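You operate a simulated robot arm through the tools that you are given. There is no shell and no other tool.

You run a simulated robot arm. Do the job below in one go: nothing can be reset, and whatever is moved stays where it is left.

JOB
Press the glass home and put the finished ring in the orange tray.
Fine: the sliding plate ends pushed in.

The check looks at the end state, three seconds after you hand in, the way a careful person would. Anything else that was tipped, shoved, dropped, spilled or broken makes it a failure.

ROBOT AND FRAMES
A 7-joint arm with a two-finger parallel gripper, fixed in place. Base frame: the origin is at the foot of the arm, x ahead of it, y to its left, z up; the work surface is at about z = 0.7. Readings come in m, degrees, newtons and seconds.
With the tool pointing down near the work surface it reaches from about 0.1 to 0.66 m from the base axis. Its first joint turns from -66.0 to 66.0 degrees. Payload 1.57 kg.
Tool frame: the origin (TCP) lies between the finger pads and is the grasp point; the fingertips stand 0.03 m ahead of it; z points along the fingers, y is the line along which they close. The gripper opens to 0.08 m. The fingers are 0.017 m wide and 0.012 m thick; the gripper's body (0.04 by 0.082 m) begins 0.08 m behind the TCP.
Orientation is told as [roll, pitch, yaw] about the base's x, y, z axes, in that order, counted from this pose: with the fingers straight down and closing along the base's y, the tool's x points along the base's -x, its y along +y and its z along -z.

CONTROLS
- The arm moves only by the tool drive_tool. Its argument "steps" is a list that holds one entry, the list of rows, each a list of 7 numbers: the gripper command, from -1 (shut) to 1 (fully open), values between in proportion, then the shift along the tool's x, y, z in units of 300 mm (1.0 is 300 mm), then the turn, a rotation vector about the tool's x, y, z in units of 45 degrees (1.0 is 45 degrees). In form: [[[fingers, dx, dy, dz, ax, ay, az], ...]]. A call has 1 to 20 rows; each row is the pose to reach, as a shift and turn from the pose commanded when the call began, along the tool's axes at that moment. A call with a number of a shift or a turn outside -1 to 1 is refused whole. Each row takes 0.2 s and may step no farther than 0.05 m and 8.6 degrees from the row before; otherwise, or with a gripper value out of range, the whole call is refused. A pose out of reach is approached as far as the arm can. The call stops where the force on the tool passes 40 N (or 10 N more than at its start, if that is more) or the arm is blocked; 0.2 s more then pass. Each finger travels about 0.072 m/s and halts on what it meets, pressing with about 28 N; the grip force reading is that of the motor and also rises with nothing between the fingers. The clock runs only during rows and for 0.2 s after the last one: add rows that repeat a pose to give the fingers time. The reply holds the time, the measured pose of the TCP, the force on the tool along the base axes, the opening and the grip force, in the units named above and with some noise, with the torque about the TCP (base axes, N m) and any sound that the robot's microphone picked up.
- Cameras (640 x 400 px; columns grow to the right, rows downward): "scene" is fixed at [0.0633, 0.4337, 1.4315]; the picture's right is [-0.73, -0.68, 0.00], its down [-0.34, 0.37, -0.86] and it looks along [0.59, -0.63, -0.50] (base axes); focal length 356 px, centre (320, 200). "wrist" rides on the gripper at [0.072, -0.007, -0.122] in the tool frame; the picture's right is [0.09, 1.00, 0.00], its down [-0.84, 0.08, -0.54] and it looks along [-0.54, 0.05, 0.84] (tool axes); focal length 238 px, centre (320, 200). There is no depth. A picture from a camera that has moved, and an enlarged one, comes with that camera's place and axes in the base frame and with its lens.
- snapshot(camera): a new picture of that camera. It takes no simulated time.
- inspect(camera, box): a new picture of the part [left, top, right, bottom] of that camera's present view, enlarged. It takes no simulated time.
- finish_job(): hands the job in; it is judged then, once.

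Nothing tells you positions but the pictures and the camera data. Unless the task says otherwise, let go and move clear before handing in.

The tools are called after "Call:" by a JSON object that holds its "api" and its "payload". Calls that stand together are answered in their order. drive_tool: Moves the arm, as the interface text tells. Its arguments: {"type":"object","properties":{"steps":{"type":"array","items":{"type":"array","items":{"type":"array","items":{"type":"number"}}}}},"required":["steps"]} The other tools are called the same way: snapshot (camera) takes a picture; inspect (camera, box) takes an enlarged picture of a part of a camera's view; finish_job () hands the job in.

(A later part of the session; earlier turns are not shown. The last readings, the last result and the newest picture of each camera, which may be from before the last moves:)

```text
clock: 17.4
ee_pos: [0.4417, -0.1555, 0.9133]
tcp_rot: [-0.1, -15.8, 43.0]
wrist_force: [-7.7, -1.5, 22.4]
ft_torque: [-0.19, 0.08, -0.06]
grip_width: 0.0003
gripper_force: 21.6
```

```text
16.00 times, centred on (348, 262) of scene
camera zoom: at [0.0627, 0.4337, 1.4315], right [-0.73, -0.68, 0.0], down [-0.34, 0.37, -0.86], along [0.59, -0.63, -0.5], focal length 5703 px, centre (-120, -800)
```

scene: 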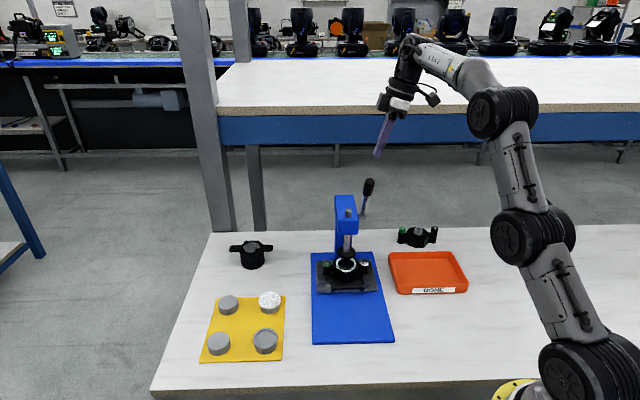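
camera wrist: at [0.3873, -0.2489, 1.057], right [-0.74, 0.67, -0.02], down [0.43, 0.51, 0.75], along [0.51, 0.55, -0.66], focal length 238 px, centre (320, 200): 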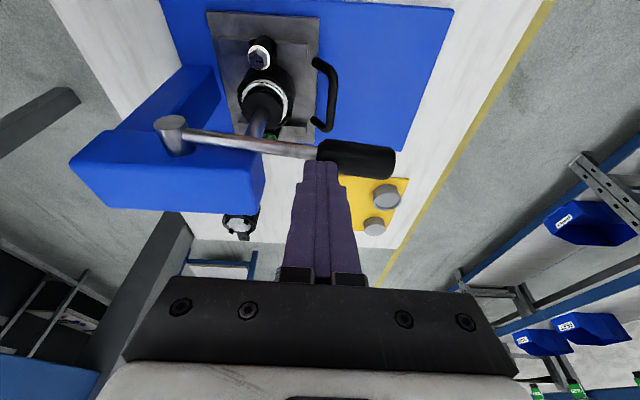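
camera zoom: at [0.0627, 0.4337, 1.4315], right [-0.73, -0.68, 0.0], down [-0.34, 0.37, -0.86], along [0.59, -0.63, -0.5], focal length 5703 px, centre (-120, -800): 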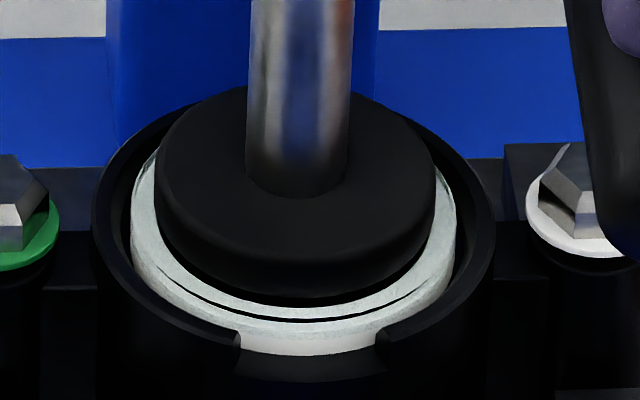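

22 N now, and a thin dark line remains at the front between glass and ring. Another small step, still watching for a hard stop.

Call:
{"api": "drive_tool", "payload": {"steps": [[[-1, 0.0013, 0, 0.0048, 0, 0, 0], [-1, 0.0013, 0, 0.0048, 0, 0, 0]]]}}

Call:
{"api": "inspect", "payload": {"camera": "scene", "box": [335, 250, 360, 275]}}

Call:
{"api": "inspect", "payload": {"camera": "wrist", "box": [200, 70, 280, 140]}}

```text
clock: 18.0
ee_pos: [0.4408, -0.1554, 0.9119]
tcp_rot: [-0.2, -16.0, 43.1]
wrist_force: [-10.4, -0.2, 29.8]
ft_torque: [-0.21, 0.05, -0.1]
grip_width: 0.0
gripper_force: 21.3
```

```text
16.00 times, centred on (348, 262) of scene
camera zoom: at [0.0626, 0.4338, 1.4315], right [-0.73, -0.68, 0.0], down [-0.34, 0.37, -0.86], along [0.59, -0.63, -0.5], focal length 5703 px, centre (-120, -800)
```

zoom: 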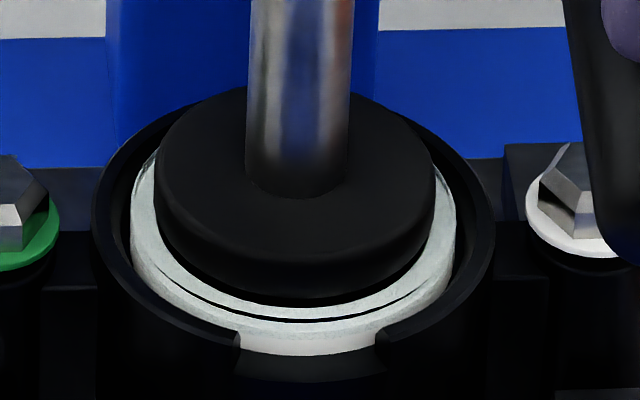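

```text
5.71 times, centred on (240, 105) of wrist
camera zoom: at [0.3702, -0.2298, 1.0101], right [-0.74, 0.67, -0.03], down [0.43, 0.51, 0.75], along [0.52, 0.54, -0.66], focal length 1362 px, centre (777, 743)
```

zoom: 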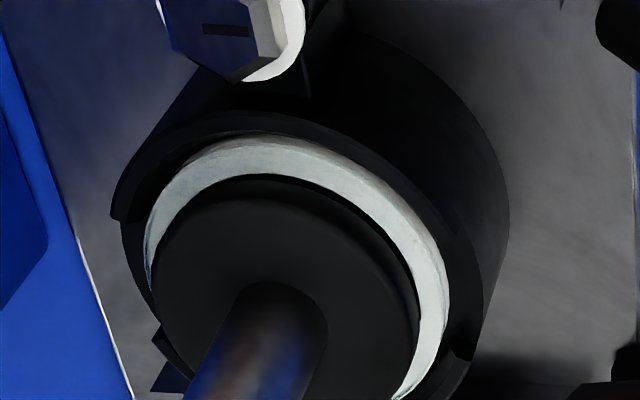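

The force climbed steeply to 30 N without visible movement, which suggests a hard stop. I'll ease off and see whether the lever springs back and how the glass sits.

Call:
{"api": "drive_tool", "payload": {"steps": [[[-1, -0.0027, 0, -0.0096, 0, 0, 0], [-1, -0.009, 0, -0.032, 0, 0, 0], [-1, -0.018, 0, -0.064, 0, 0, 0], [-1, -0.018, 0, -0.064, 0, 0, 0]]]}}

Call:
{"api": "inspect", "payload": {"camera": "scene", "box": [325, 235, 375, 280]}}

Call:
{"api": "inspect", "payload": {"camera": "wrist", "box": [150, 60, 430, 230]}}

```text
clock: 19.0
ee_pos: [0.4396, -0.1552, 0.9298]
tcp_rot: [0.1, -15.7, 42.9]
wrist_force: [-0.3, 0.8, -0.2]
ft_torque: [0.0, 0.0, 0.01]
grip_width: 0.0001
gripper_force: 21.1
```

```text
8.89 times, centred on (350, 258) of scene
camera zoom: at [0.0633, 0.4337, 1.4315], right [-0.73, -0.68, 0.0], down [-0.34, 0.37, -0.86], along [0.59, -0.63, -0.5], focal length 3168 px, centre (53, -311)
```

zoom: 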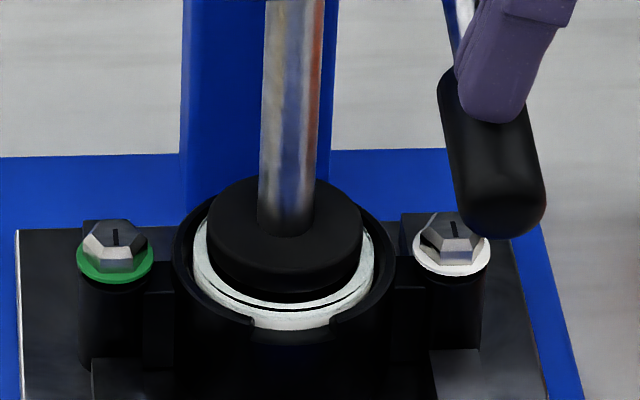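

```text
2.29 times, centred on (290, 145) of wrist
camera zoom: at [0.3707, -0.2291, 1.0277], right [-0.74, 0.67, -0.02], down [0.43, 0.5, 0.75], along [0.51, 0.55, -0.66], focal length 545 px, centre (389, 326)
```

zoom: 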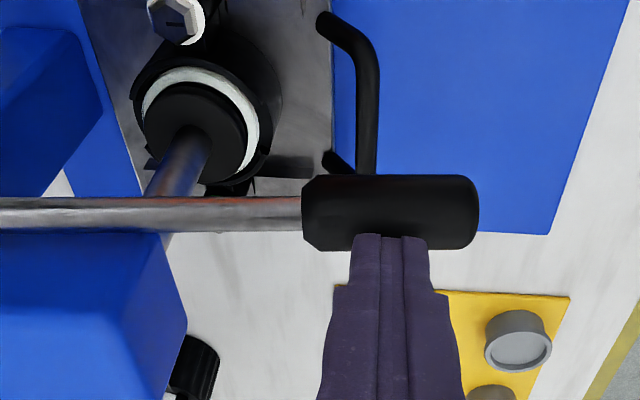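

The ram springs back with the finger and the glass has stayed down. I'll follow the lever back up along its arc and then inspect the glass.

Call:
{"api": "drive_tool", "payload": {"steps": [[[-1, -0.0136, -0.023, -0.0482, 0, 0, 0], [-1, -0.0253, -0.057, -0.09, 0, 0, 0], [-1, -0.0374, -0.098, -0.133, 0, 0, 0], [-1, -0.047, -0.113, -0.1675, 0, 0, 0], [-1, -0.0561, -0.13, -0.199, 0, 0, 0], [-1, -0.0648, -0.151, -0.23, 0, 0, 0], [-1, -0.073, -0.173, -0.259, 0, 0, 0], [-1, -0.08, -0.2, -0.286, 0, 0, 0], [-1, -0.0875, -0.227, -0.311, 0, 0, 0], [-1, -0.0935, -0.258, -0.333, 0, 0, 0], [-1, -0.0994, -0.289, -0.353, 0, 0, 0], [-1, -0.103, -0.315, -0.366, 0, 0, 0], [-1, -0.106, -0.339, -0.377, 0, 0, 0], [-1, -0.106, -0.387, -0.377, 0, 0, 0], [-1, -0.106, -0.4, -0.377, 0, 0, 0]]]}}

Call:
{"api": "inspect", "payload": {"camera": "scene", "box": [310, 150, 390, 280]}}

Call:
{"api": "inspect", "payload": {"camera": "scene", "box": [325, 235, 375, 280]}}

```text
clock: 22.2
ee_pos: [0.5219, -0.2425, 1.049]
tcp_rot: [0.1, -16.2, 43.0]
wrist_force: [0.3, 0.2, -0.2]
ft_torque: [0.02, -0.02, -0.01]
grip_width: 0.0001
gripper_force: 21.0
```

```text
3.08 times, centred on (350, 215) of scene
camera zoom: at [0.0633, 0.4337, 1.4315], right [-0.73, -0.68, 0.0], down [-0.34, 0.37, -0.86], along [0.59, -0.63, -0.5], focal length 1097 px, centre (228, 154)
```

zoom: 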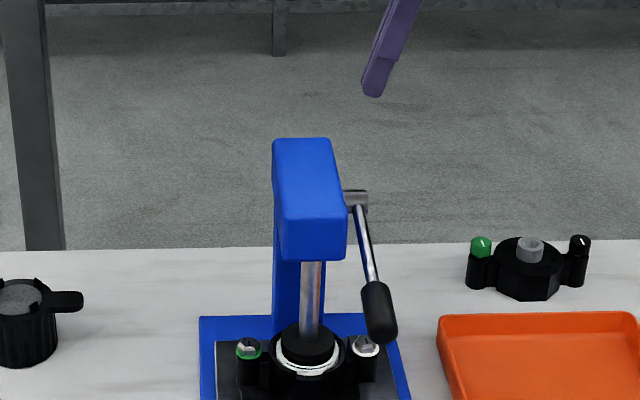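

```text
8.89 times, centred on (350, 258) of scene
camera zoom: at [0.0633, 0.4337, 1.4315], right [-0.73, -0.68, 0.0], down [-0.34, 0.37, -0.86], along [0.59, -0.63, -0.5], focal length 3168 px, centre (53, -311)
```

zoom: 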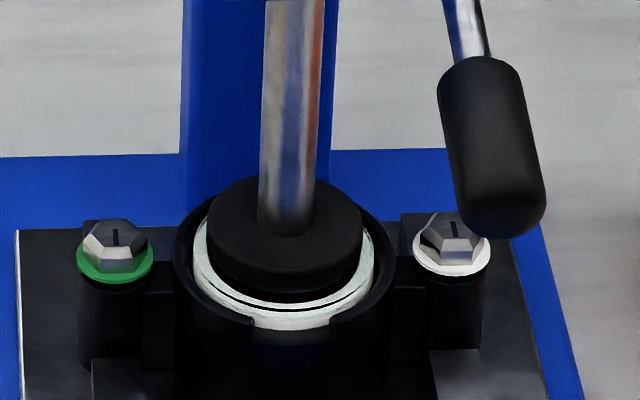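

The lever doesn't spring all the way back, so I'll have to lift it. I'll turn the tool so the fingers straddle the knob sideways (along the pivot axis), grip it, and raise it along the arc.

Call:
{"api": "drive_tool", "payload": {"steps": [[[-0.5, -0.003, 0.084, -0.006, 0.0222, 0.0564, 0.158], [0, -0.005, 0.169, -0.011, 0.0445, 0.1129, 0.316], [0.25, -0.008, 0.253, -0.017, 0.0667, 0.1693, 0.4745], [0.25, -0.011, 0.337, -0.023, 0.0889, 0.2257, 0.6327], [0.25, -0.013, 0.422, -0.028, 0.1112, 0.2822, 0.791], [0.25, -0.016, 0.506, -0.034, 0.1334, 0.3386, 0.949], [0.25, -0.016, 0.506, -0.034, 0.1334, 0.3386, 0.949]]]}}

```text
clock: 23.8
ee_pos: [0.4035, -0.122, 1.0149]
tcp_rot: [11.3, -7.7, -0.9]
wrist_force: [-0.2, 0.6, -0.4]
ft_torque: [-0.04, 0.02, -0.03]
grip_width: 0.0498
gripper_force: 0.1
out of reach, approached as far as the arm can: row 1, 2, 3, 4, 5, 6, 7
```

Call:
{"api": "drive_tool", "payload": {"steps": [[[0.25, 0, 0, -0.03, 0.125, 0.085, 0], [0.25, 0, 0, -0.06, 0.251, 0.171, 0], [0.25, 0, 0, -0.06, 0.251, 0.171, 0]]]}}

Call:
{"api": "snapshot", "payload": {"camera": "scene"}}

```text
clock: 24.6
ee_pos: [0.4032, -0.1218, 1.0148]
tcp_rot: [11.3, -7.8, -0.8]
wrist_force: [0.2, 0.7, -0.8]
ft_torque: [0.0, -0.01, -0.01]
grip_width: 0.05
gripper_force: 0.0
out of reach, approached as far as the arm can: row 1, 2, 3
```

```text
taken
```

scene: 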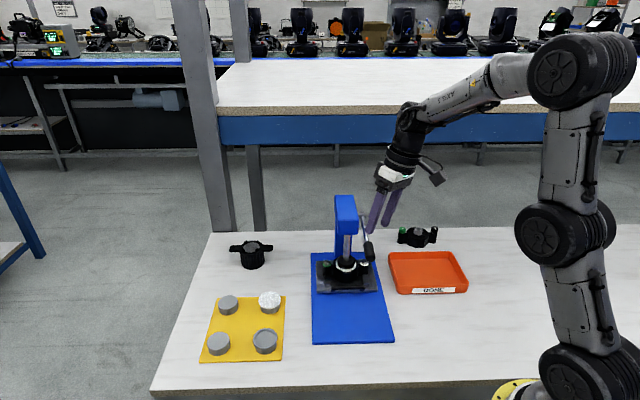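

A wrist joint is against its limit in this arm posture. I'll go back to the kind of tilted pose that worked earlier to free it up.

Call:
{"api": "drive_tool", "payload": {"steps": [[[0.25, 0.02, 0, 0, 0.0628, -0.124, 0], [0.25, 0.04, 0, 0, 0.1255, -0.248, 0], [0.25, 0.06, 0, 0, 0.188, -0.372, 0], [0.25, 0.08, 0, 0, 0.251, -0.496, 0], [0.25, 0.08, 0, 0, 0.251, -0.496, 0]]]}}

```text
clock: 25.8
ee_pos: [0.379, -0.1229, 1.0113]
tcp_rot: [0.6, -30.0, -3.2]
wrist_force: [-0.6, -0.1, -0.9]
ft_torque: [0.0, 0.0, 0.0]
grip_width: 0.05
gripper_force: 0.1
```

Call:
{"api": "drive_tool", "payload": {"steps": [[[0.25, -0.001, 0.013, 0.02, 0.0813, 0, 0.141], [0.25, -0.002, 0.027, 0.04, 0.1626, 0, 0.282], [0.25, -0.003, 0.04, 0.06, 0.2439, 0, 0.4225], [0.25, -0.005, 0.054, 0.08, 0.3252, 0, 0.5633], [0.25, -0.006, 0.067, 0.1, 0.4065, 0, 0.704], [0.25, -0.007, 0.081, 0.12, 0.4878, 0, 0.845], [0.25, -0.007, 0.081, 0.12, 0.4878, 0, 0.845]]]}}

Call:
{"api": "snapshot", "payload": {"camera": "wrist"}}

```text
clock: 27.4
ee_pos: [0.401, -0.0989, 0.9815]
tcp_rot: [0.5, -29.5, -47.0]
wrist_force: [0.2, -0.7, -0.1]
ft_torque: [-0.01, 0.03, -0.05]
grip_width: 0.0502
gripper_force: 0.1
out of reach, approached as far as the arm can: row 2, 3, 4
```

```text
taken
camera wrist: at [0.3112, -0.0139, 1.052], right [0.67, 0.74, -0.04], down [0.37, -0.29, 0.88], along [0.64, -0.61, -0.47], focal length 238 px, centre (320, 200)
```

wrist: 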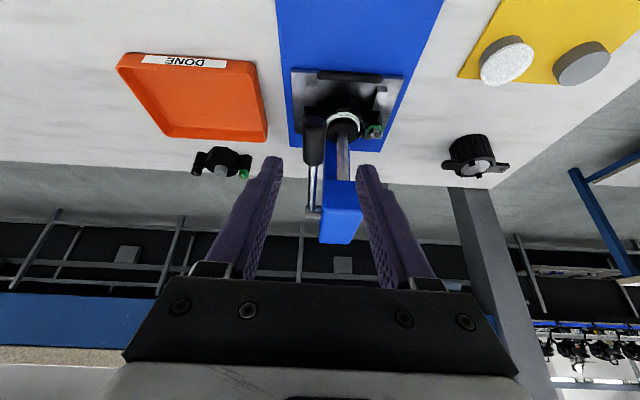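

Now the fingers face the lever end-on with the knob between them. I'll move in and straddle the knob without gripping yet.

Call:
{"api": "drive_tool", "payload": {"steps": [[[0.25, -0.038, -0.005, 0.09, 0, 0, 0], [0.25, -0.038, -0.005, 0.18, 0, 0, 0], [0.25, -0.038, -0.005, 0.25, 0, 0, 0], [0.25, -0.038, -0.005, 0.25, 0, 0, 0]]]}}

Call:
{"api": "snapshot", "payload": {"camera": "wrist"}}

Call:
{"api": "inspect", "payload": {"camera": "scene", "box": [310, 180, 410, 290]}}

```text
clock: 28.4
ee_pos: [0.4309, -0.1343, 0.9216]
tcp_rot: [0.4, -29.6, -46.9]
wrist_force: [-0.5, -0.1, -0.2]
ft_torque: [0.0, 0.03, -0.02]
grip_width: 0.05
gripper_force: 0.0
```

```text
taken
camera wrist: at [0.3417, -0.0489, 0.9919], right [0.67, 0.74, -0.04], down [0.37, -0.29, 0.88], along [0.64, -0.61, -0.46], focal length 238 px, centre (320, 200)
```

wrist: 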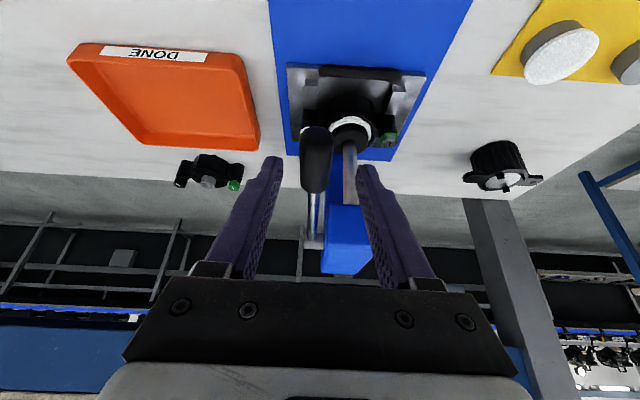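

```text
3.64 times, centred on (360, 235) of scene
camera zoom: at [0.0633, 0.4337, 1.4315], right [-0.73, -0.68, 0.0], down [-0.34, 0.37, -0.86], along [0.59, -0.63, -0.5], focal length 1296 px, centre (174, 73)
```

zoom: 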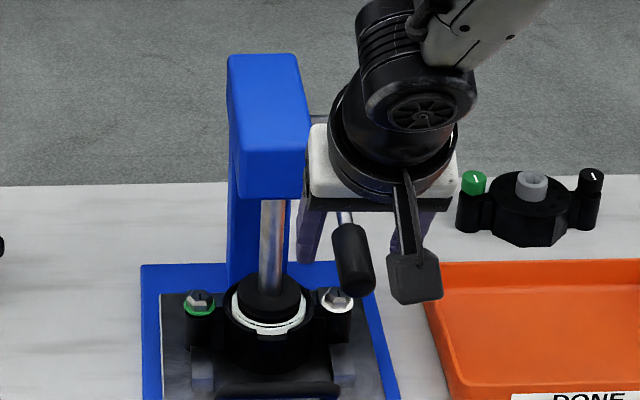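

Call:
{"api": "drive_tool", "payload": {"steps": [[[0.25, 0, 0, 0.07, 0, 0, 0], [0.25, 0, 0, 0.137, 0, 0, 0], [-0.2, 0, 0, 0.137, 0, 0, 0], [-0.8, 0, 0, 0.137, 0, 0, 0], [-0.8, 0, 0, 0.137, 0, 0, 0]]]}}

Call:
{"api": "snapshot", "payload": {"camera": "wrist"}}

Call:
{"api": "inspect", "payload": {"camera": "scene", "box": [310, 180, 410, 290]}}

```text
clock: 29.6
ee_pos: [0.444, -0.1506, 0.8858]
tcp_rot: [0.2, -29.4, -47.0]
wrist_force: [-13.1, -19.7, 1.9]
ft_torque: [0.03, -0.04, 0.67]
grip_width: 0.0237
gripper_force: 35.4
```

```text
taken
camera wrist: at [0.3552, -0.0661, 0.9561], right [0.67, 0.74, -0.04], down [0.37, -0.29, 0.88], along [0.64, -0.61, -0.47], focal length 238 px, centre (320, 200)
```

wrist: 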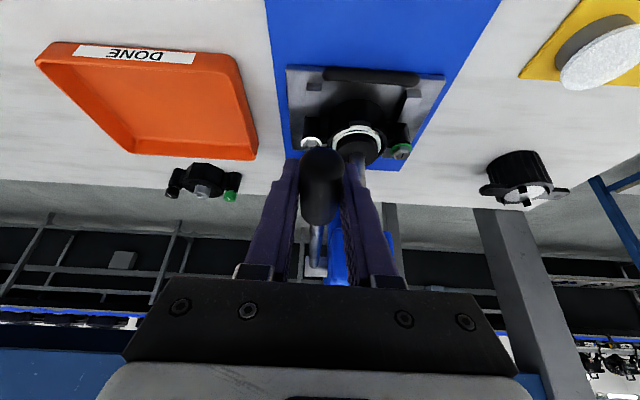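

```text
3.64 times, centred on (360, 235) of scene
camera zoom: at [0.0629, 0.4331, 1.4317], right [-0.73, -0.68, 0.0], down [-0.34, 0.37, -0.86], along [0.59, -0.63, -0.5], focal length 1296 px, centre (174, 73)
```

zoom: 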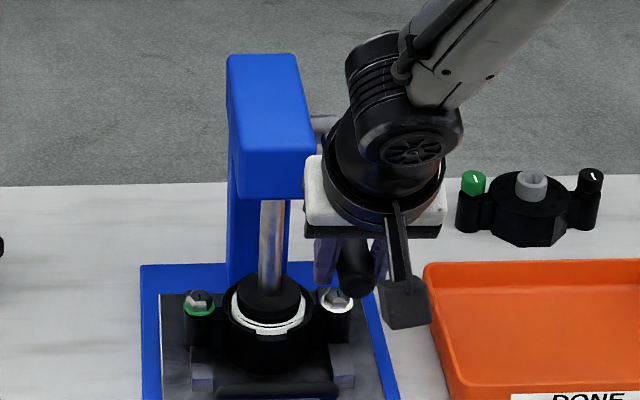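

I've gripped the knob but a sideways load shows I'm a few mm off-centre. I'll shift toward the tray side to relieve it.

Call:
{"api": "drive_tool", "payload": {"steps": [[[-0.8, 0, -0.006, 0, 0, 0, 0], [-0.8, 0, -0.012, 0, 0, 0, 0], [-0.8, 0, -0.012, 0, 0, 0, 0]]]}}

```text
clock: 30.4
ee_pos: [0.4434, -0.1511, 0.8859]
tcp_rot: [0.6, -29.6, -47.0]
wrist_force: [2.8, -8.7, -3.5]
ft_torque: [0.36, 0.66, 0.71]
grip_width: 0.0238
gripper_force: 35.5
```

Load relieved. I'll start lifting the lever along its arc.

Call:
{"api": "drive_tool", "payload": {"steps": [[[-0.8, -0.013, 0, -0.025, 0, 0, 0], [-0.8, -0.0267, 0, -0.0497, 0, 0, 0], [-0.8, -0.042, 0, -0.074, 0, 0, 0], [-0.8, -0.0594, 0, -0.0969, 0, 0, 0], [-0.8, -0.078, 0, -0.119, 0, 0, 0], [-0.8, -0.098, 0, -0.1394, 0, 0, 0]]]}}

Call:
{"api": "inspect", "payload": {"camera": "scene", "box": [310, 180, 410, 290]}}

```text
clock: 31.8
ee_pos: [0.447, -0.1532, 0.9373]
tcp_rot: [0.6, -29.6, -47.1]
wrist_force: [3.2, 19.6, -3.9]
ft_torque: [0.92, 0.62, 0.92]
grip_width: 0.0236
gripper_force: 35.9
```

```text
3.64 times, centred on (360, 235) of scene
camera zoom: at [0.0634, 0.4342, 1.4314], right [-0.73, -0.68, 0.0], down [-0.34, 0.37, -0.86], along [0.59, -0.63, -0.5], focal length 1296 px, centre (174, 73)
```

zoom: 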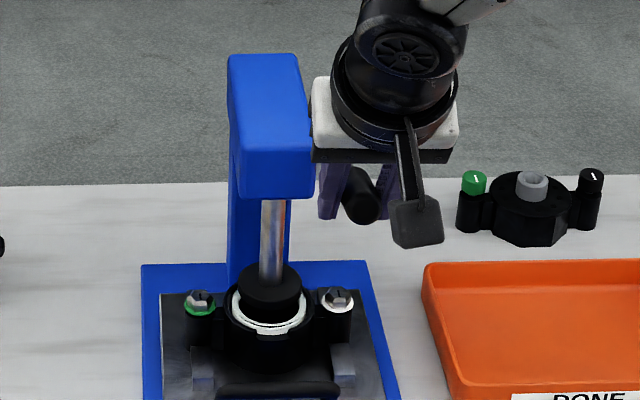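

The ram is rising with the lever. There's some binding, so I'll correct it slightly while continuing.

Call:
{"api": "drive_tool", "payload": {"steps": [[[-0.8, 0.004, 0.006, -0.005, 0, 0, 0], [-0.8, -0.0344, 0.006, -0.0426, 0, 0, 0], [-0.8, -0.058, 0.006, -0.059, 0, 0, 0], [-0.8, -0.0822, 0.006, -0.0749, 0, 0, 0], [-0.8, -0.107, 0.006, -0.088, 0, 0, 0], [-0.8, -0.1332, 0.006, -0.1008, 0, 0, 0]]]}}

Call:
{"api": "inspect", "payload": {"camera": "scene", "box": [310, 180, 410, 290]}}

```text
clock: 33.2
ee_pos: [0.4608, -0.1679, 0.9831]
tcp_rot: [0.5, -29.6, -47.0]
wrist_force: [6.5, 12.5, -1.3]
ft_torque: [0.89, 0.01, 0.78]
grip_width: 0.0237
gripper_force: 27.8
```

```text
3.64 times, centred on (360, 235) of scene
camera zoom: at [0.0635, 0.434, 1.4314], right [-0.73, -0.68, 0.0], down [-0.34, 0.37, -0.86], along [0.59, -0.63, -0.5], focal length 1296 px, centre (174, 73)
```

zoom: 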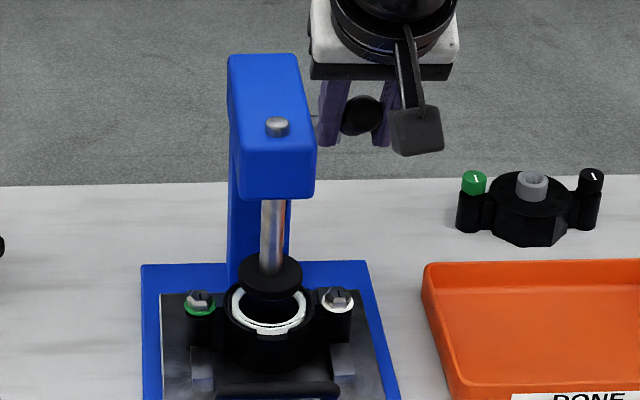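

Call:
{"api": "drive_tool", "payload": {"steps": [[[-0.8, -0.027, 0.008, -0.0105, 0, 0, 0], [-0.8, -0.054, 0.008, -0.0196, 0, 0, 0], [-0.8, -0.082, 0.008, -0.0265, 0, 0, 0], [-0.8, -0.11, 0.008, -0.0327, 0, 0, 0], [-0.8, -0.138, 0.008, -0.0365, 0, 0, 0], [-0.8, -0.163, 0.008, -0.039, 0, 0, 0]]]}}

Call:
{"api": "inspect", "payload": {"camera": "scene", "box": [310, 160, 410, 290]}}

Call:
{"api": "inspect", "payload": {"camera": "scene", "box": [325, 235, 375, 280]}}

```text
clock: 34.6
ee_pos: [0.4869, -0.1933, 1.0174]
tcp_rot: [0.4, -29.5, -47.0]
wrist_force: [-4.8, 5.1, -4.6]
ft_torque: [1.57, 0.07, 0.81]
grip_width: 0.024
gripper_force: 35.4
```

```text
3.08 times, centred on (360, 225) of scene
camera zoom: at [0.0632, 0.4337, 1.4315], right [-0.73, -0.68, 0.0], down [-0.34, 0.37, -0.86], along [0.59, -0.63, -0.5], focal length 1097 px, centre (197, 123)
```

zoom: 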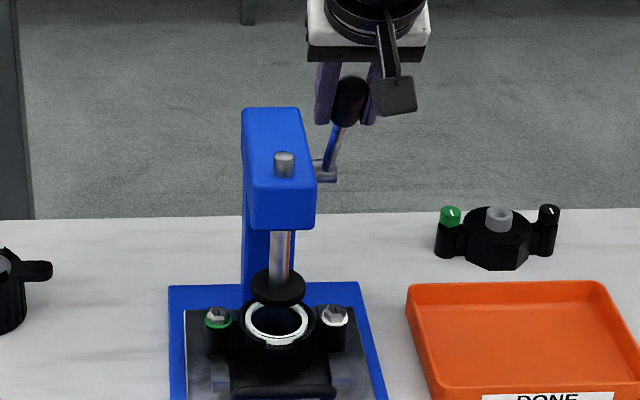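

```text
8.89 times, centred on (350, 258) of scene
camera zoom: at [0.0632, 0.4337, 1.4315], right [-0.73, -0.68, 0.0], down [-0.34, 0.37, -0.86], along [0.59, -0.63, -0.5], focal length 3168 px, centre (53, -311)
```

zoom: 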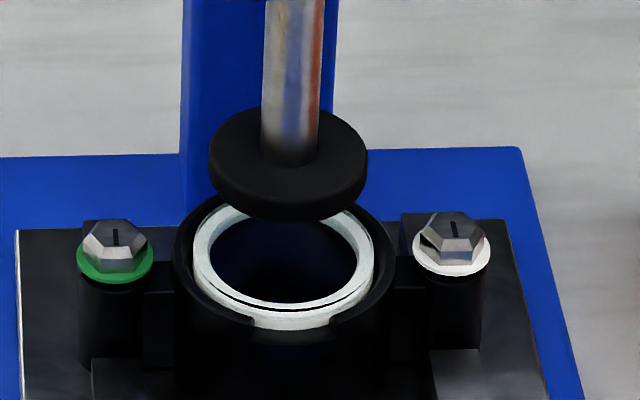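

The lever is nearly back up and the ram is clear. I'll take it the last few degrees, then let go and back away along the finger direction.

Call:
{"api": "drive_tool", "payload": {"steps": [[[-0.8, -0.012, 0, -0.001, 0, 0, 0], [-0.8, -0.022, 0, -0.002, 0, 0, 0], [-0.8, -0.022, 0, -0.002, 0, 0, 0]]]}}

Call:
{"api": "drive_tool", "payload": {"steps": [[[0.0, 0, 0, 0, 0, 0, 0], [0.4, 0, 0, 0, 0, 0, 0], [0.4, 0, 0, 0, 0, 0, 0]]]}}

Call:
{"api": "snapshot", "payload": {"camera": "wrist"}}

Call:
{"api": "snapshot", "payload": {"camera": "scene"}}

```text
clock: 35.4
ee_pos: [0.4904, -0.1969, 1.0204]
tcp_rot: [0.4, -29.5, -47.1]
wrist_force: [-5.1, 3.9, -5.4]
ft_torque: [1.56, 0.07, 0.75]
grip_width: 0.0236
gripper_force: 35.8
```

```text
clock: 36.2
ee_pos: [0.4907, -0.1968, 1.0205]
tcp_rot: [0.5, -29.6, -47.0]
wrist_force: [-0.3, -0.1, 0.5]
ft_torque: [-0.03, -0.01, 0.0]
grip_width: 0.056
gripper_force: 0.1
```

```text
taken
camera wrist: at [0.4013, -0.1132, 1.0911], right [0.67, 0.74, -0.04], down [0.37, -0.29, 0.88], along [0.64, -0.61, -0.46], focal length 238 px, centre (320, 200)
```

wrist: 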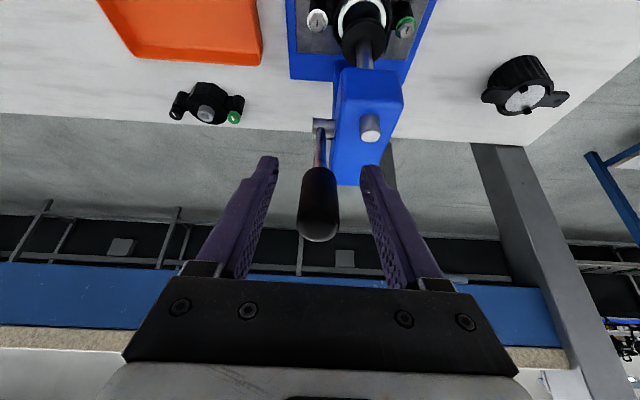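

```text
taken
```

scene: 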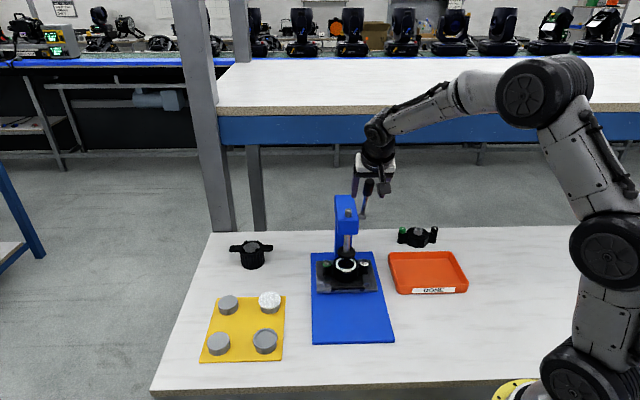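

Released. I'll back out to the front and go down to look at the glass and plate from close by.

Call:
{"api": "drive_tool", "payload": {"steps": [[[0.4, 0.116, 0, -0.066, 0, 0, 0], [0.4, 0.232, 0, -0.131, 0, 0, 0], [0.4, 0.348, 0, -0.197, 0, 0, 0], [0.4, 0.433, 0.028, -0.078, 0, 0, 0], [0.4, 0.518, 0.056, 0.041, 0, 0, 0], [0.4, 0.602, 0.084, 0.16, 0, 0, 0], [0.4, 0.687, 0.113, 0.28, 0, 0, 0], [0.4, 0.687, 0.113, 0.28, 0, 0, 0]]]}}

Call:
{"api": "inspect", "payload": {"camera": "wrist", "box": [285, 170, 350, 215]}}

Call:
{"api": "snapshot", "payload": {"camera": "wrist"}}

Call:
{"api": "inspect", "payload": {"camera": "scene", "box": [335, 245, 360, 275]}}

```text
clock: 38.0
ee_pos: [0.4196, -0.0727, 0.8484]
tcp_rot: [0.5, -29.7, -47.0]
wrist_force: [0.2, 0.8, -0.3]
ft_torque: [0.05, 0.0, -0.01]
grip_width: 0.0562
gripper_force: 0.1
```

```text
8.89 times, centred on (318, 192) of wrist
camera zoom: at [0.3305, 0.0107, 0.9187], right [0.67, 0.74, -0.04], down [0.37, -0.29, 0.88], along [0.64, -0.61, -0.46], focal length 2119 px, centre (342, 267)
```

zoom: 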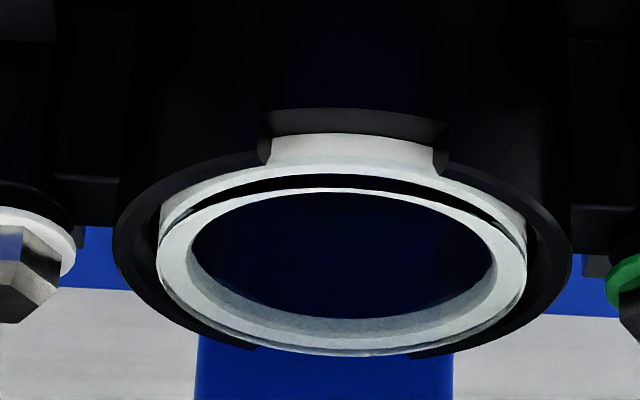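

```text
taken
camera wrist: at [0.3305, 0.0107, 0.9187], right [0.67, 0.74, -0.04], down [0.37, -0.29, 0.88], along [0.64, -0.61, -0.46], focal length 238 px, centre (320, 200)
```

wrist: 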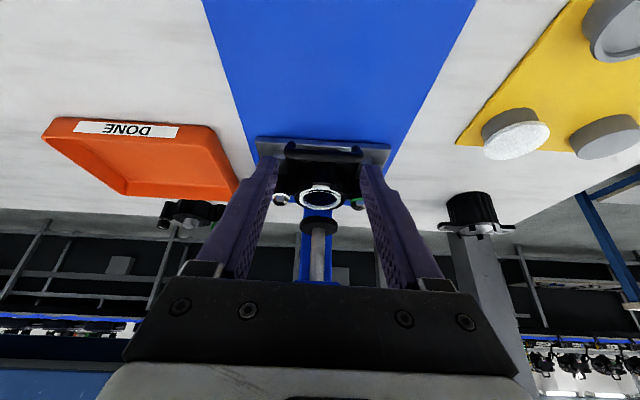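

```text
13.33 times, centred on (348, 260) of scene
camera zoom: at [0.0633, 0.4337, 1.4315], right [-0.73, -0.68, 0.0], down [-0.34, 0.37, -0.86], along [0.59, -0.63, -0.5], focal length 4753 px, centre (-47, -600)
```

zoom: 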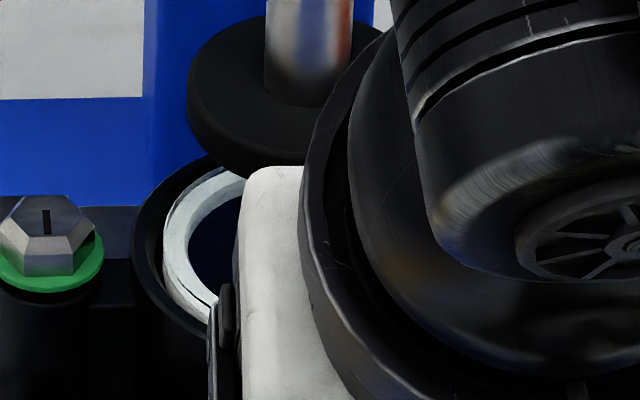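

The gap looks smaller than before, but I want to be certain the glass is fully home, so I'll zoom in on the rim.

Call:
{"api": "inspect", "payload": {"camera": "wrist", "box": [300, 180, 342, 212]}}

Call:
{"api": "inspect", "payload": {"camera": "wrist", "box": [298, 182, 316, 200]}}

Call:
{"api": "inspect", "payload": {"camera": "wrist", "box": [326, 182, 344, 200]}}

```text
12.50 times, centred on (321, 196) of wrist
camera zoom: at [0.3305, 0.0107, 0.9187], right [0.67, 0.74, -0.04], down [0.37, -0.29, 0.88], along [0.64, -0.61, -0.46], focal length 2979 px, centre (308, 250)
```

zoom: 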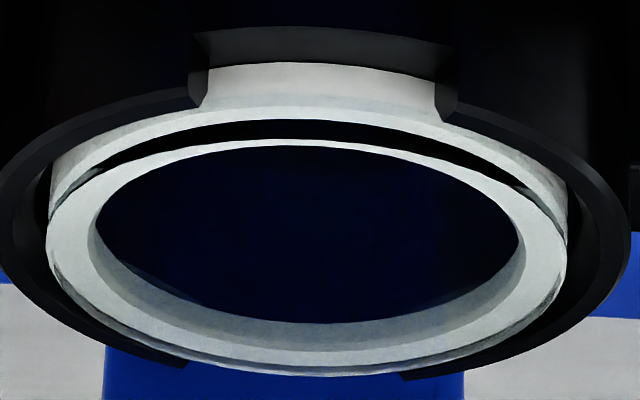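

```text
16.00 times, centred on (307, 191) of wrist
camera zoom: at [0.3305, 0.0107, 0.9187], right [0.67, 0.74, -0.04], down [0.37, -0.29, 0.88], along [0.64, -0.61, -0.46], focal length 3814 px, centre (528, 344)
```

zoom: 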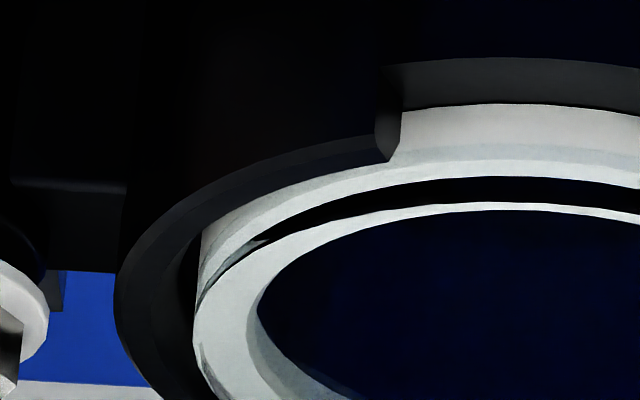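

```text
16.00 times, centred on (335, 191) of wrist
camera zoom: at [0.3305, 0.0107, 0.9187], right [0.67, 0.74, -0.04], down [0.37, -0.29, 0.88], along [0.64, -0.61, -0.46], focal length 3814 px, centre (80, 344)
```

zoom: 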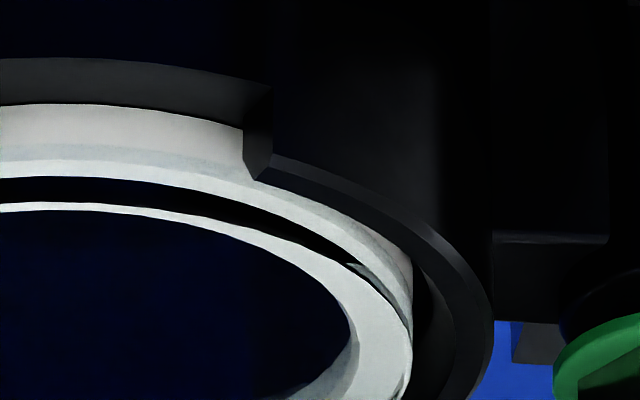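

I heard no click and the glass still looks somewhat proud. I'll drop the camera to a nearly level view across the ring to judge how far the glass is in.

Call:
{"api": "drive_tool", "payload": {"steps": [[[0.4, 0.024, 0.013, 0.066, 0, -0.15, 0], [0.4, 0.048, 0.027, 0.133, 0, -0.3, 0], [0.4, 0.072, 0.04, 0.2, 0, -0.45, 0], [0.4, 0.072, 0.04, 0.2, 0, -0.45, 0]]]}}

Call:
{"api": "snapshot", "payload": {"camera": "wrist"}}

Call:
{"api": "inspect", "payload": {"camera": "wrist", "box": [290, 160, 350, 220]}}

```text
clock: 39.0
ee_pos: [0.4382, -0.0723, 0.784]
tcp_rot: [0.7, -49.9, -47.2]
wrist_force: [-0.1, 0.4, 0.4]
ft_torque: [-0.01, 0.03, -0.02]
grip_width: 0.0561
gripper_force: 0.0
```

```text
taken
camera wrist: at [0.3368, 0.0252, 0.8075], right [0.69, 0.73, -0.06], down [0.14, -0.04, 0.99], along [0.72, -0.69, -0.13], focal length 238 px, centre (320, 200)
```

wrist: 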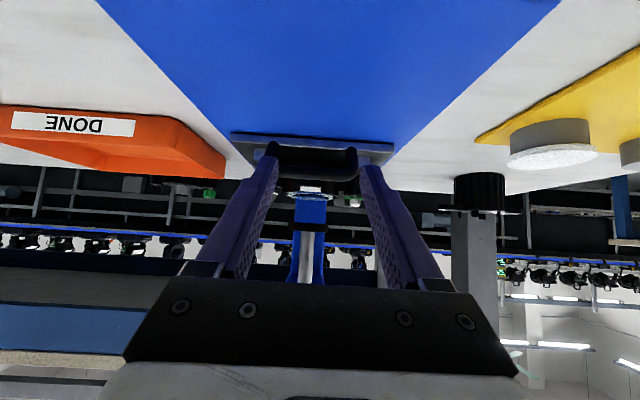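

```text
6.67 times, centred on (320, 190) of wrist
camera zoom: at [0.3368, 0.0252, 0.8075], right [0.69, 0.73, -0.06], down [0.14, -0.04, 0.99], along [0.72, -0.69, -0.13], focal length 1589 px, centre (320, 267)
```

zoom: 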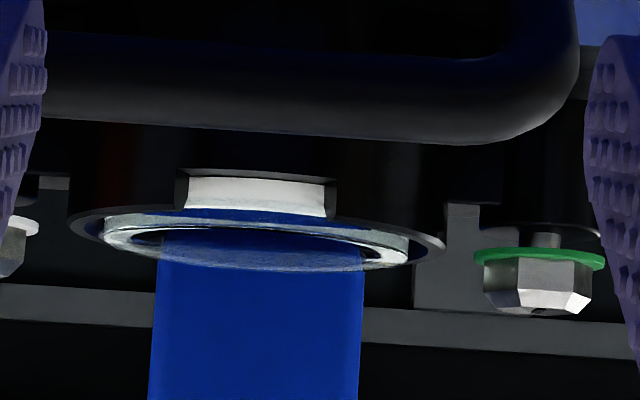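

Call:
{"api": "inspect", "payload": {"camera": "wrist", "box": [298, 184, 340, 204]}}

Call:
{"api": "inspect", "payload": {"camera": "wrist", "box": [296, 184, 314, 202]}}

Call:
{"api": "inspect", "payload": {"camera": "wrist", "box": [322, 184, 340, 202]}}

```text
15.24 times, centred on (319, 194) of wrist
camera zoom: at [0.3368, 0.0252, 0.8075], right [0.69, 0.73, -0.06], down [0.14, -0.04, 0.99], along [0.72, -0.69, -0.13], focal length 3632 px, centre (335, 291)
```

zoom: 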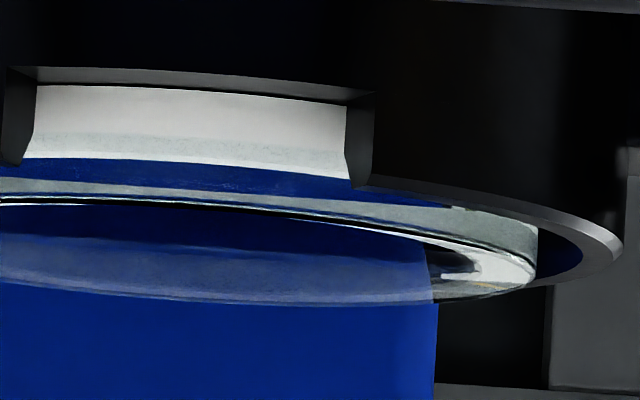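

```text
16.00 times, centred on (305, 193) of wrist
camera zoom: at [0.3368, 0.0252, 0.8075], right [0.69, 0.73, -0.06], down [0.14, -0.04, 0.99], along [0.72, -0.69, -0.13], focal length 3814 px, centre (560, 312)
```

zoom: 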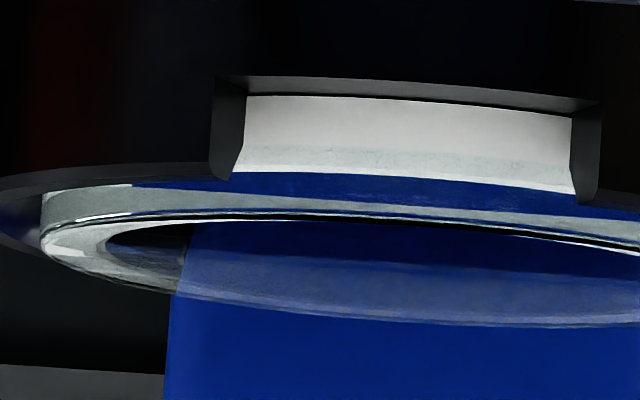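

```text
16.00 times, centred on (331, 193) of wrist
camera zoom: at [0.3368, 0.0252, 0.8075], right [0.69, 0.73, -0.06], down [0.14, -0.04, 0.99], along [0.72, -0.69, -0.13], focal length 3814 px, centre (144, 312)
```

zoom: 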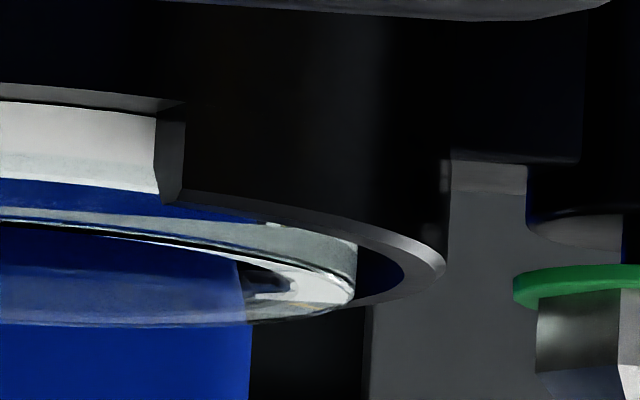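

The clear edge of the glass is visible above the ring. I'll take an intermediate-angle view to read the step height properly.

Call:
{"api": "drive_tool", "payload": {"steps": [[[0.4, 0.05, 0, -0.05, 0, 0.11, 0], [0.4, 0.1, 0, -0.12, 0, 0.22, 0], [0.4, 0.1, 0, -0.12, 0, 0.22, 0]]]}}

Call:
{"api": "inspect", "payload": {"camera": "wrist", "box": [260, 150, 380, 240]}}

Call:
{"api": "inspect", "payload": {"camera": "wrist", "box": [296, 175, 344, 210]}}

```text
clock: 39.8
ee_pos: [0.4051, -0.0378, 0.7853]
tcp_rot: [0.5, -39.8, -47.1]
wrist_force: [-0.3, 0.8, -0.6]
ft_torque: [0.0, 0.02, 0.02]
grip_width: 0.0561
gripper_force: 0.0
```

```text
4.44 times, centred on (320, 195) of wrist
camera zoom: at [0.309, 0.0544, 0.8324], right [0.68, 0.73, -0.05], down [0.25, -0.17, 0.95], along [0.69, -0.66, -0.3], focal length 1059 px, centre (320, 222)
```

zoom: 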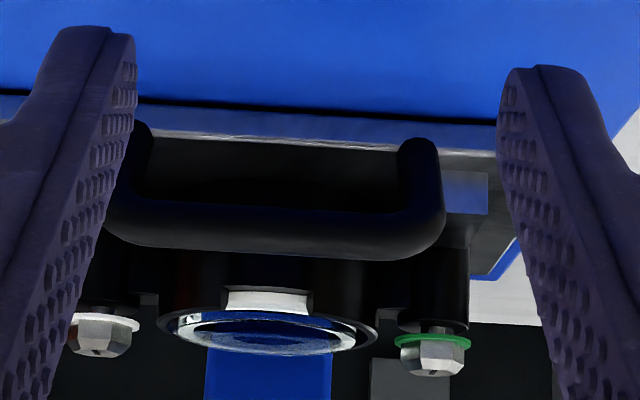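

```text
11.43 times, centred on (320, 192) of wrist
camera zoom: at [0.309, 0.0544, 0.8324], right [0.68, 0.73, -0.05], down [0.25, -0.17, 0.95], along [0.69, -0.66, -0.3], focal length 2724 px, centre (320, 286)
```

zoom: 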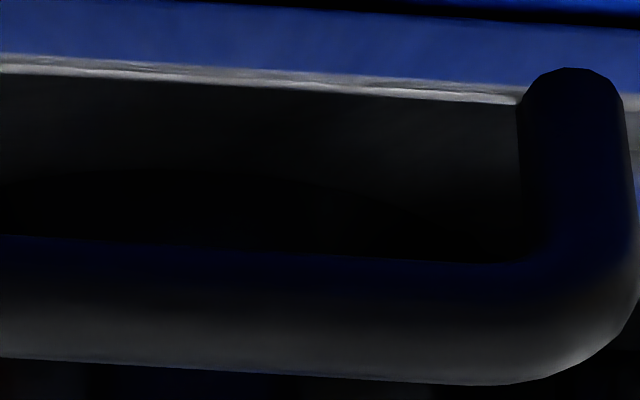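

Call:
{"api": "inspect", "payload": {"camera": "wrist", "box": [280, 210, 336, 236]}}

Call:
{"api": "inspect", "payload": {"camera": "wrist", "box": [296, 212, 320, 232]}}

```text
11.43 times, centred on (308, 223) of wrist
camera zoom: at [0.309, 0.0544, 0.8324], right [0.68, 0.73, -0.05], down [0.25, -0.17, 0.95], along [0.69, -0.66, -0.3], focal length 2724 px, centre (457, -63)
```

zoom: 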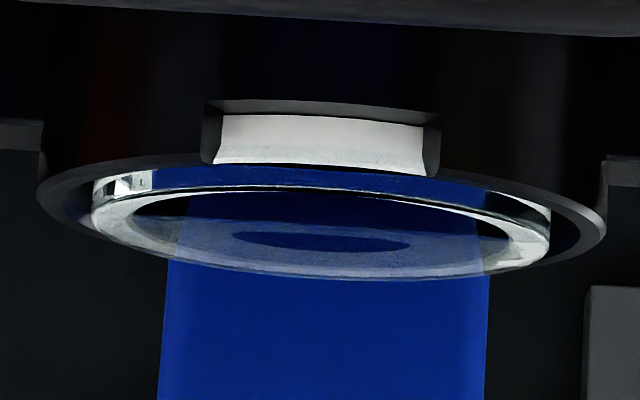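

```text
16.00 times, centred on (308, 222) of wrist
camera zoom: at [0.309, 0.0544, 0.8324], right [0.68, 0.73, -0.05], down [0.25, -0.17, 0.95], along [0.69, -0.66, -0.3], focal length 3814 px, centre (512, -152)
```

zoom: 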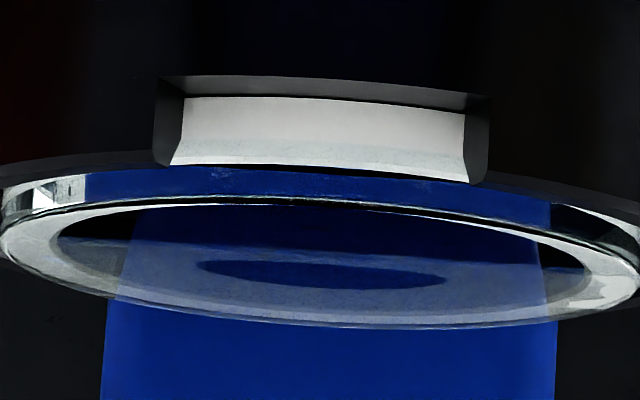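

What I see is a clear disc whose top is parallel to the ring and mirrors the ram foot; it moved in easily and then hit a firm stop, so I take it as seated and will check again with the plate out. Next I straighten the tool to get ready for the plate handle.

Call:
{"api": "drive_tool", "payload": {"steps": [[[0.4, -0.049, 0, -0.059, 0, 0.177, 0], [0.4, -0.098, 0, -0.118, 0, 0.354, 0], [0.4, -0.147, 0, -0.176, 0, 0.53, 0], [0.4, -0.196, 0, -0.235, 0, 0.707, 0], [0.4, -0.245, 0, -0.294, 0, 0.884, 0], [0.4, -0.245, 0, -0.294, 0, 0.884, 0]]]}}

Call:
{"api": "inspect", "payload": {"camera": "scene", "box": [335, 250, 360, 275]}}

Call:
{"api": "snapshot", "payload": {"camera": "wrist"}}

```text
clock: 41.2
ee_pos: [0.405, -0.0373, 0.8979]
tcp_rot: [0.4, 0.1, -46.8]
wrist_force: [-0.7, 0.4, 0.3]
ft_torque: [0.02, -0.03, 0.02]
grip_width: 0.0559
gripper_force: 0.1
```

```text
16.00 times, centred on (348, 262) of scene
camera zoom: at [0.0633, 0.4337, 1.4315], right [-0.73, -0.68, 0.0], down [-0.34, 0.37, -0.86], along [0.59, -0.63, -0.5], focal length 5703 px, centre (-120, -800)
```

zoom: 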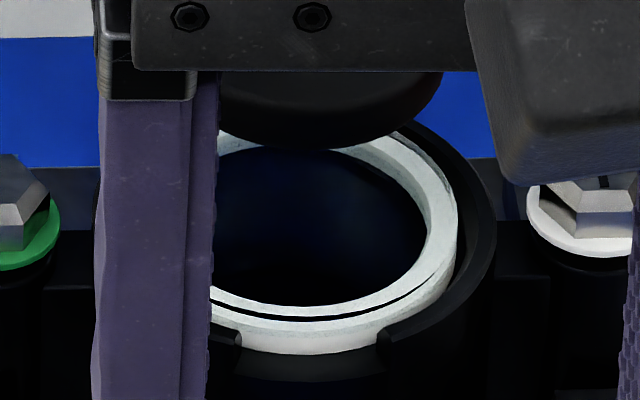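

```text
taken
camera wrist: at [0.3499, 0.0093, 1.0206], right [0.66, 0.75, 0.01], down [0.63, -0.56, 0.54], along [0.41, -0.36, -0.84], focal length 238 px, centre (320, 200)
```

wrist: 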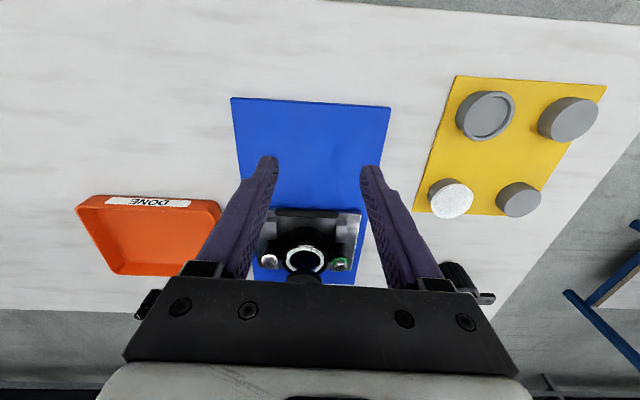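

Call:
{"api": "drive_tool", "payload": {"steps": [[[0.4, 0, 0, 0, 0, 0, -0.166], [0.4, 0, 0, 0, 0, 0, -0.333], [0.4, 0, 0, 0, 0, 0, -0.5], [0.4, 0, 0, 0, 0, 0, -0.666], [0.4, 0, 0, 0, 0, 0, -0.833], [0.4, 0, 0, 0, 0, 0, -1.0]]]}}

Call:
{"api": "drive_tool", "payload": {"steps": [[[0.4, 0, 0, 0, 0, 0, -0.166], [0.4, 0, 0, 0, 0, 0, -0.333], [0.4, 0, 0, 0, 0, 0, -0.5], [0.4, 0, 0, 0, 0, 0, -0.666], [0.4, 0, 0, 0, 0, 0, -0.833], [0.4, 0, 0, 0, 0, 0, -0.99], [0.4, 0, 0, 0, 0, 0, -0.99]]]}}

Call:
{"api": "snapshot", "payload": {"camera": "wrist"}}

```text
clock: 42.6
ee_pos: [0.4056, -0.0396, 0.8991]
tcp_rot: [0.3, -0.4, -1.7]
wrist_force: [-0.1, 0.6, -0.6]
ft_torque: [0.0, 0.03, 0.01]
grip_width: 0.0557
gripper_force: 0.0
```

```text
clock: 44.2
ee_pos: [0.406, -0.0396, 0.8977]
tcp_rot: [-0.1, -0.3, 42.8]
wrist_force: [-0.7, 0.2, 0.0]
ft_torque: [-0.01, 0.02, 0.02]
grip_width: 0.0559
gripper_force: 0.0
```

```text
taken
camera wrist: at [0.3567, -0.0935, 1.0196], right [-0.74, 0.67, 0.0], down [0.56, 0.62, 0.55], along [0.37, 0.41, -0.84], focal length 238 px, centre (320, 200)
```

wrist: 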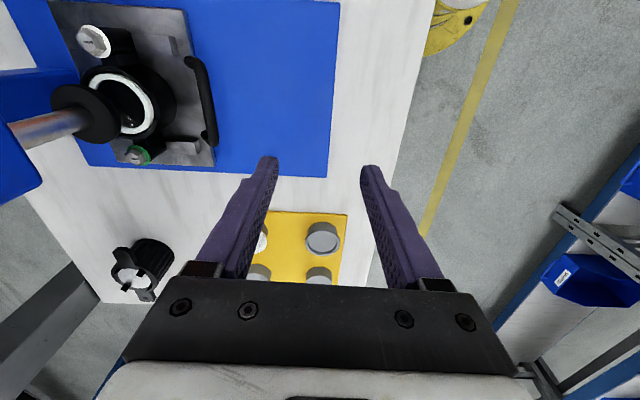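

I'm vertical at the right yaw and the handle is in clear view. I'll zoom to locate it and look at the glass again.

Call:
{"api": "inspect", "payload": {"camera": "wrist", "box": [40, 0, 240, 170]}}

Call:
{"api": "inspect", "payload": {"camera": "wrist", "box": [80, 60, 170, 140]}}

```text
2.35 times, centred on (140, 85) of wrist
camera zoom: at [0.3567, -0.0935, 1.0196], right [-0.74, 0.67, 0.0], down [0.56, 0.62, 0.55], along [0.37, 0.41, -0.84], focal length 561 px, centre (744, 471)
```

zoom: 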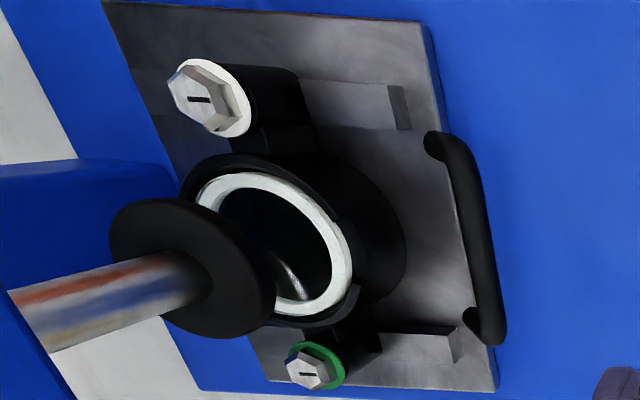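

```text
5.00 times, centred on (125, 100) of wrist
camera zoom: at [0.3567, -0.0935, 1.0196], right [-0.74, 0.67, 0.0], down [0.56, 0.62, 0.55], along [0.37, 0.41, -0.84], focal length 1192 px, centre (1295, 700)
```

zoom: 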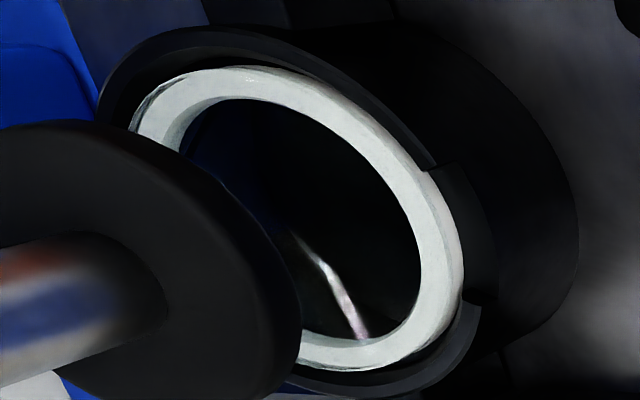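

The handle bar runs crosswise near f≈0.083 (in front of the ring) at z≈0.757. I'll move above it with the tool leaning slightly away from the lever and a narrow finger opening, then check alignment.

Call:
{"api": "drive_tool", "payload": {"steps": [[[-0.25, 0.005, -0.08, 0.045, 0.083, 0, 0], [-0.25, 0.01, -0.165, 0.09, 0.167, 0, 0], [-0.25, 0.015, -0.247, 0.135, 0.25, 0, 0], [-0.25, 0.02, -0.329, 0.18, 0.333, 0, 0], [-0.25, 0.02, -0.329, 0.18, 0.333, 0, 0]]]}}

Call:
{"api": "snapshot", "payload": {"camera": "wrist"}}

Call:
{"api": "inspect", "payload": {"camera": "scene", "box": [300, 180, 400, 300]}}

```text
clock: 45.4
ee_pos: [0.469, -0.1148, 0.8449]
tcp_rot: [-15.1, -0.4, 42.6]
wrist_force: [0.3, 0.3, 0.6]
ft_torque: [0.01, -0.02, 0.0]
grip_width: 0.03
gripper_force: 0.0
```

```text
taken
camera wrist: at [0.3978, -0.1459, 0.9639], right [-0.72, 0.64, -0.26], down [0.47, 0.72, 0.51], along [0.52, 0.24, -0.82], focal length 238 px, centre (320, 200)
```

wrist: 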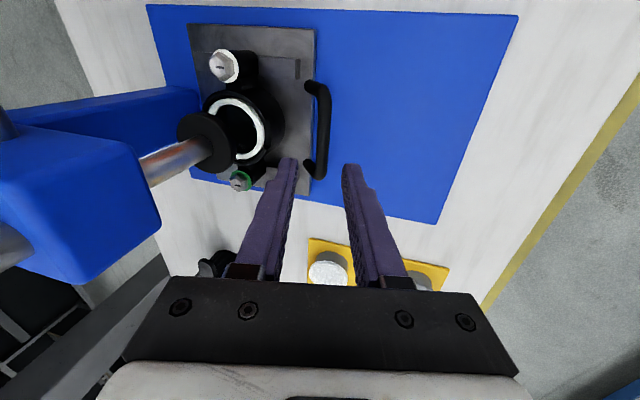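

```text
3.33 times, centred on (350, 240) of scene
camera zoom: at [0.0633, 0.4337, 1.4315], right [-0.73, -0.68, 0.0], down [-0.34, 0.37, -0.86], along [0.59, -0.63, -0.5], focal length 1188 px, centre (220, 67)
```

zoom: 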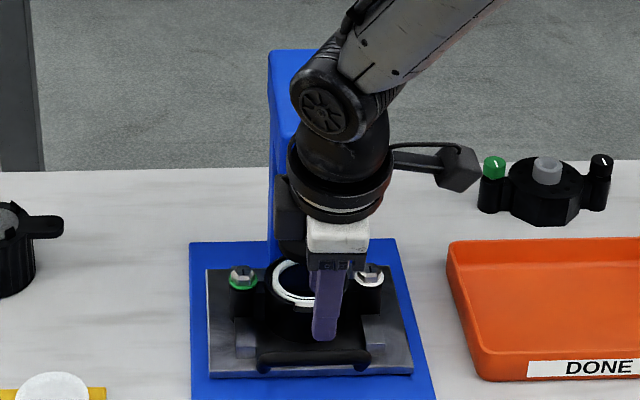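

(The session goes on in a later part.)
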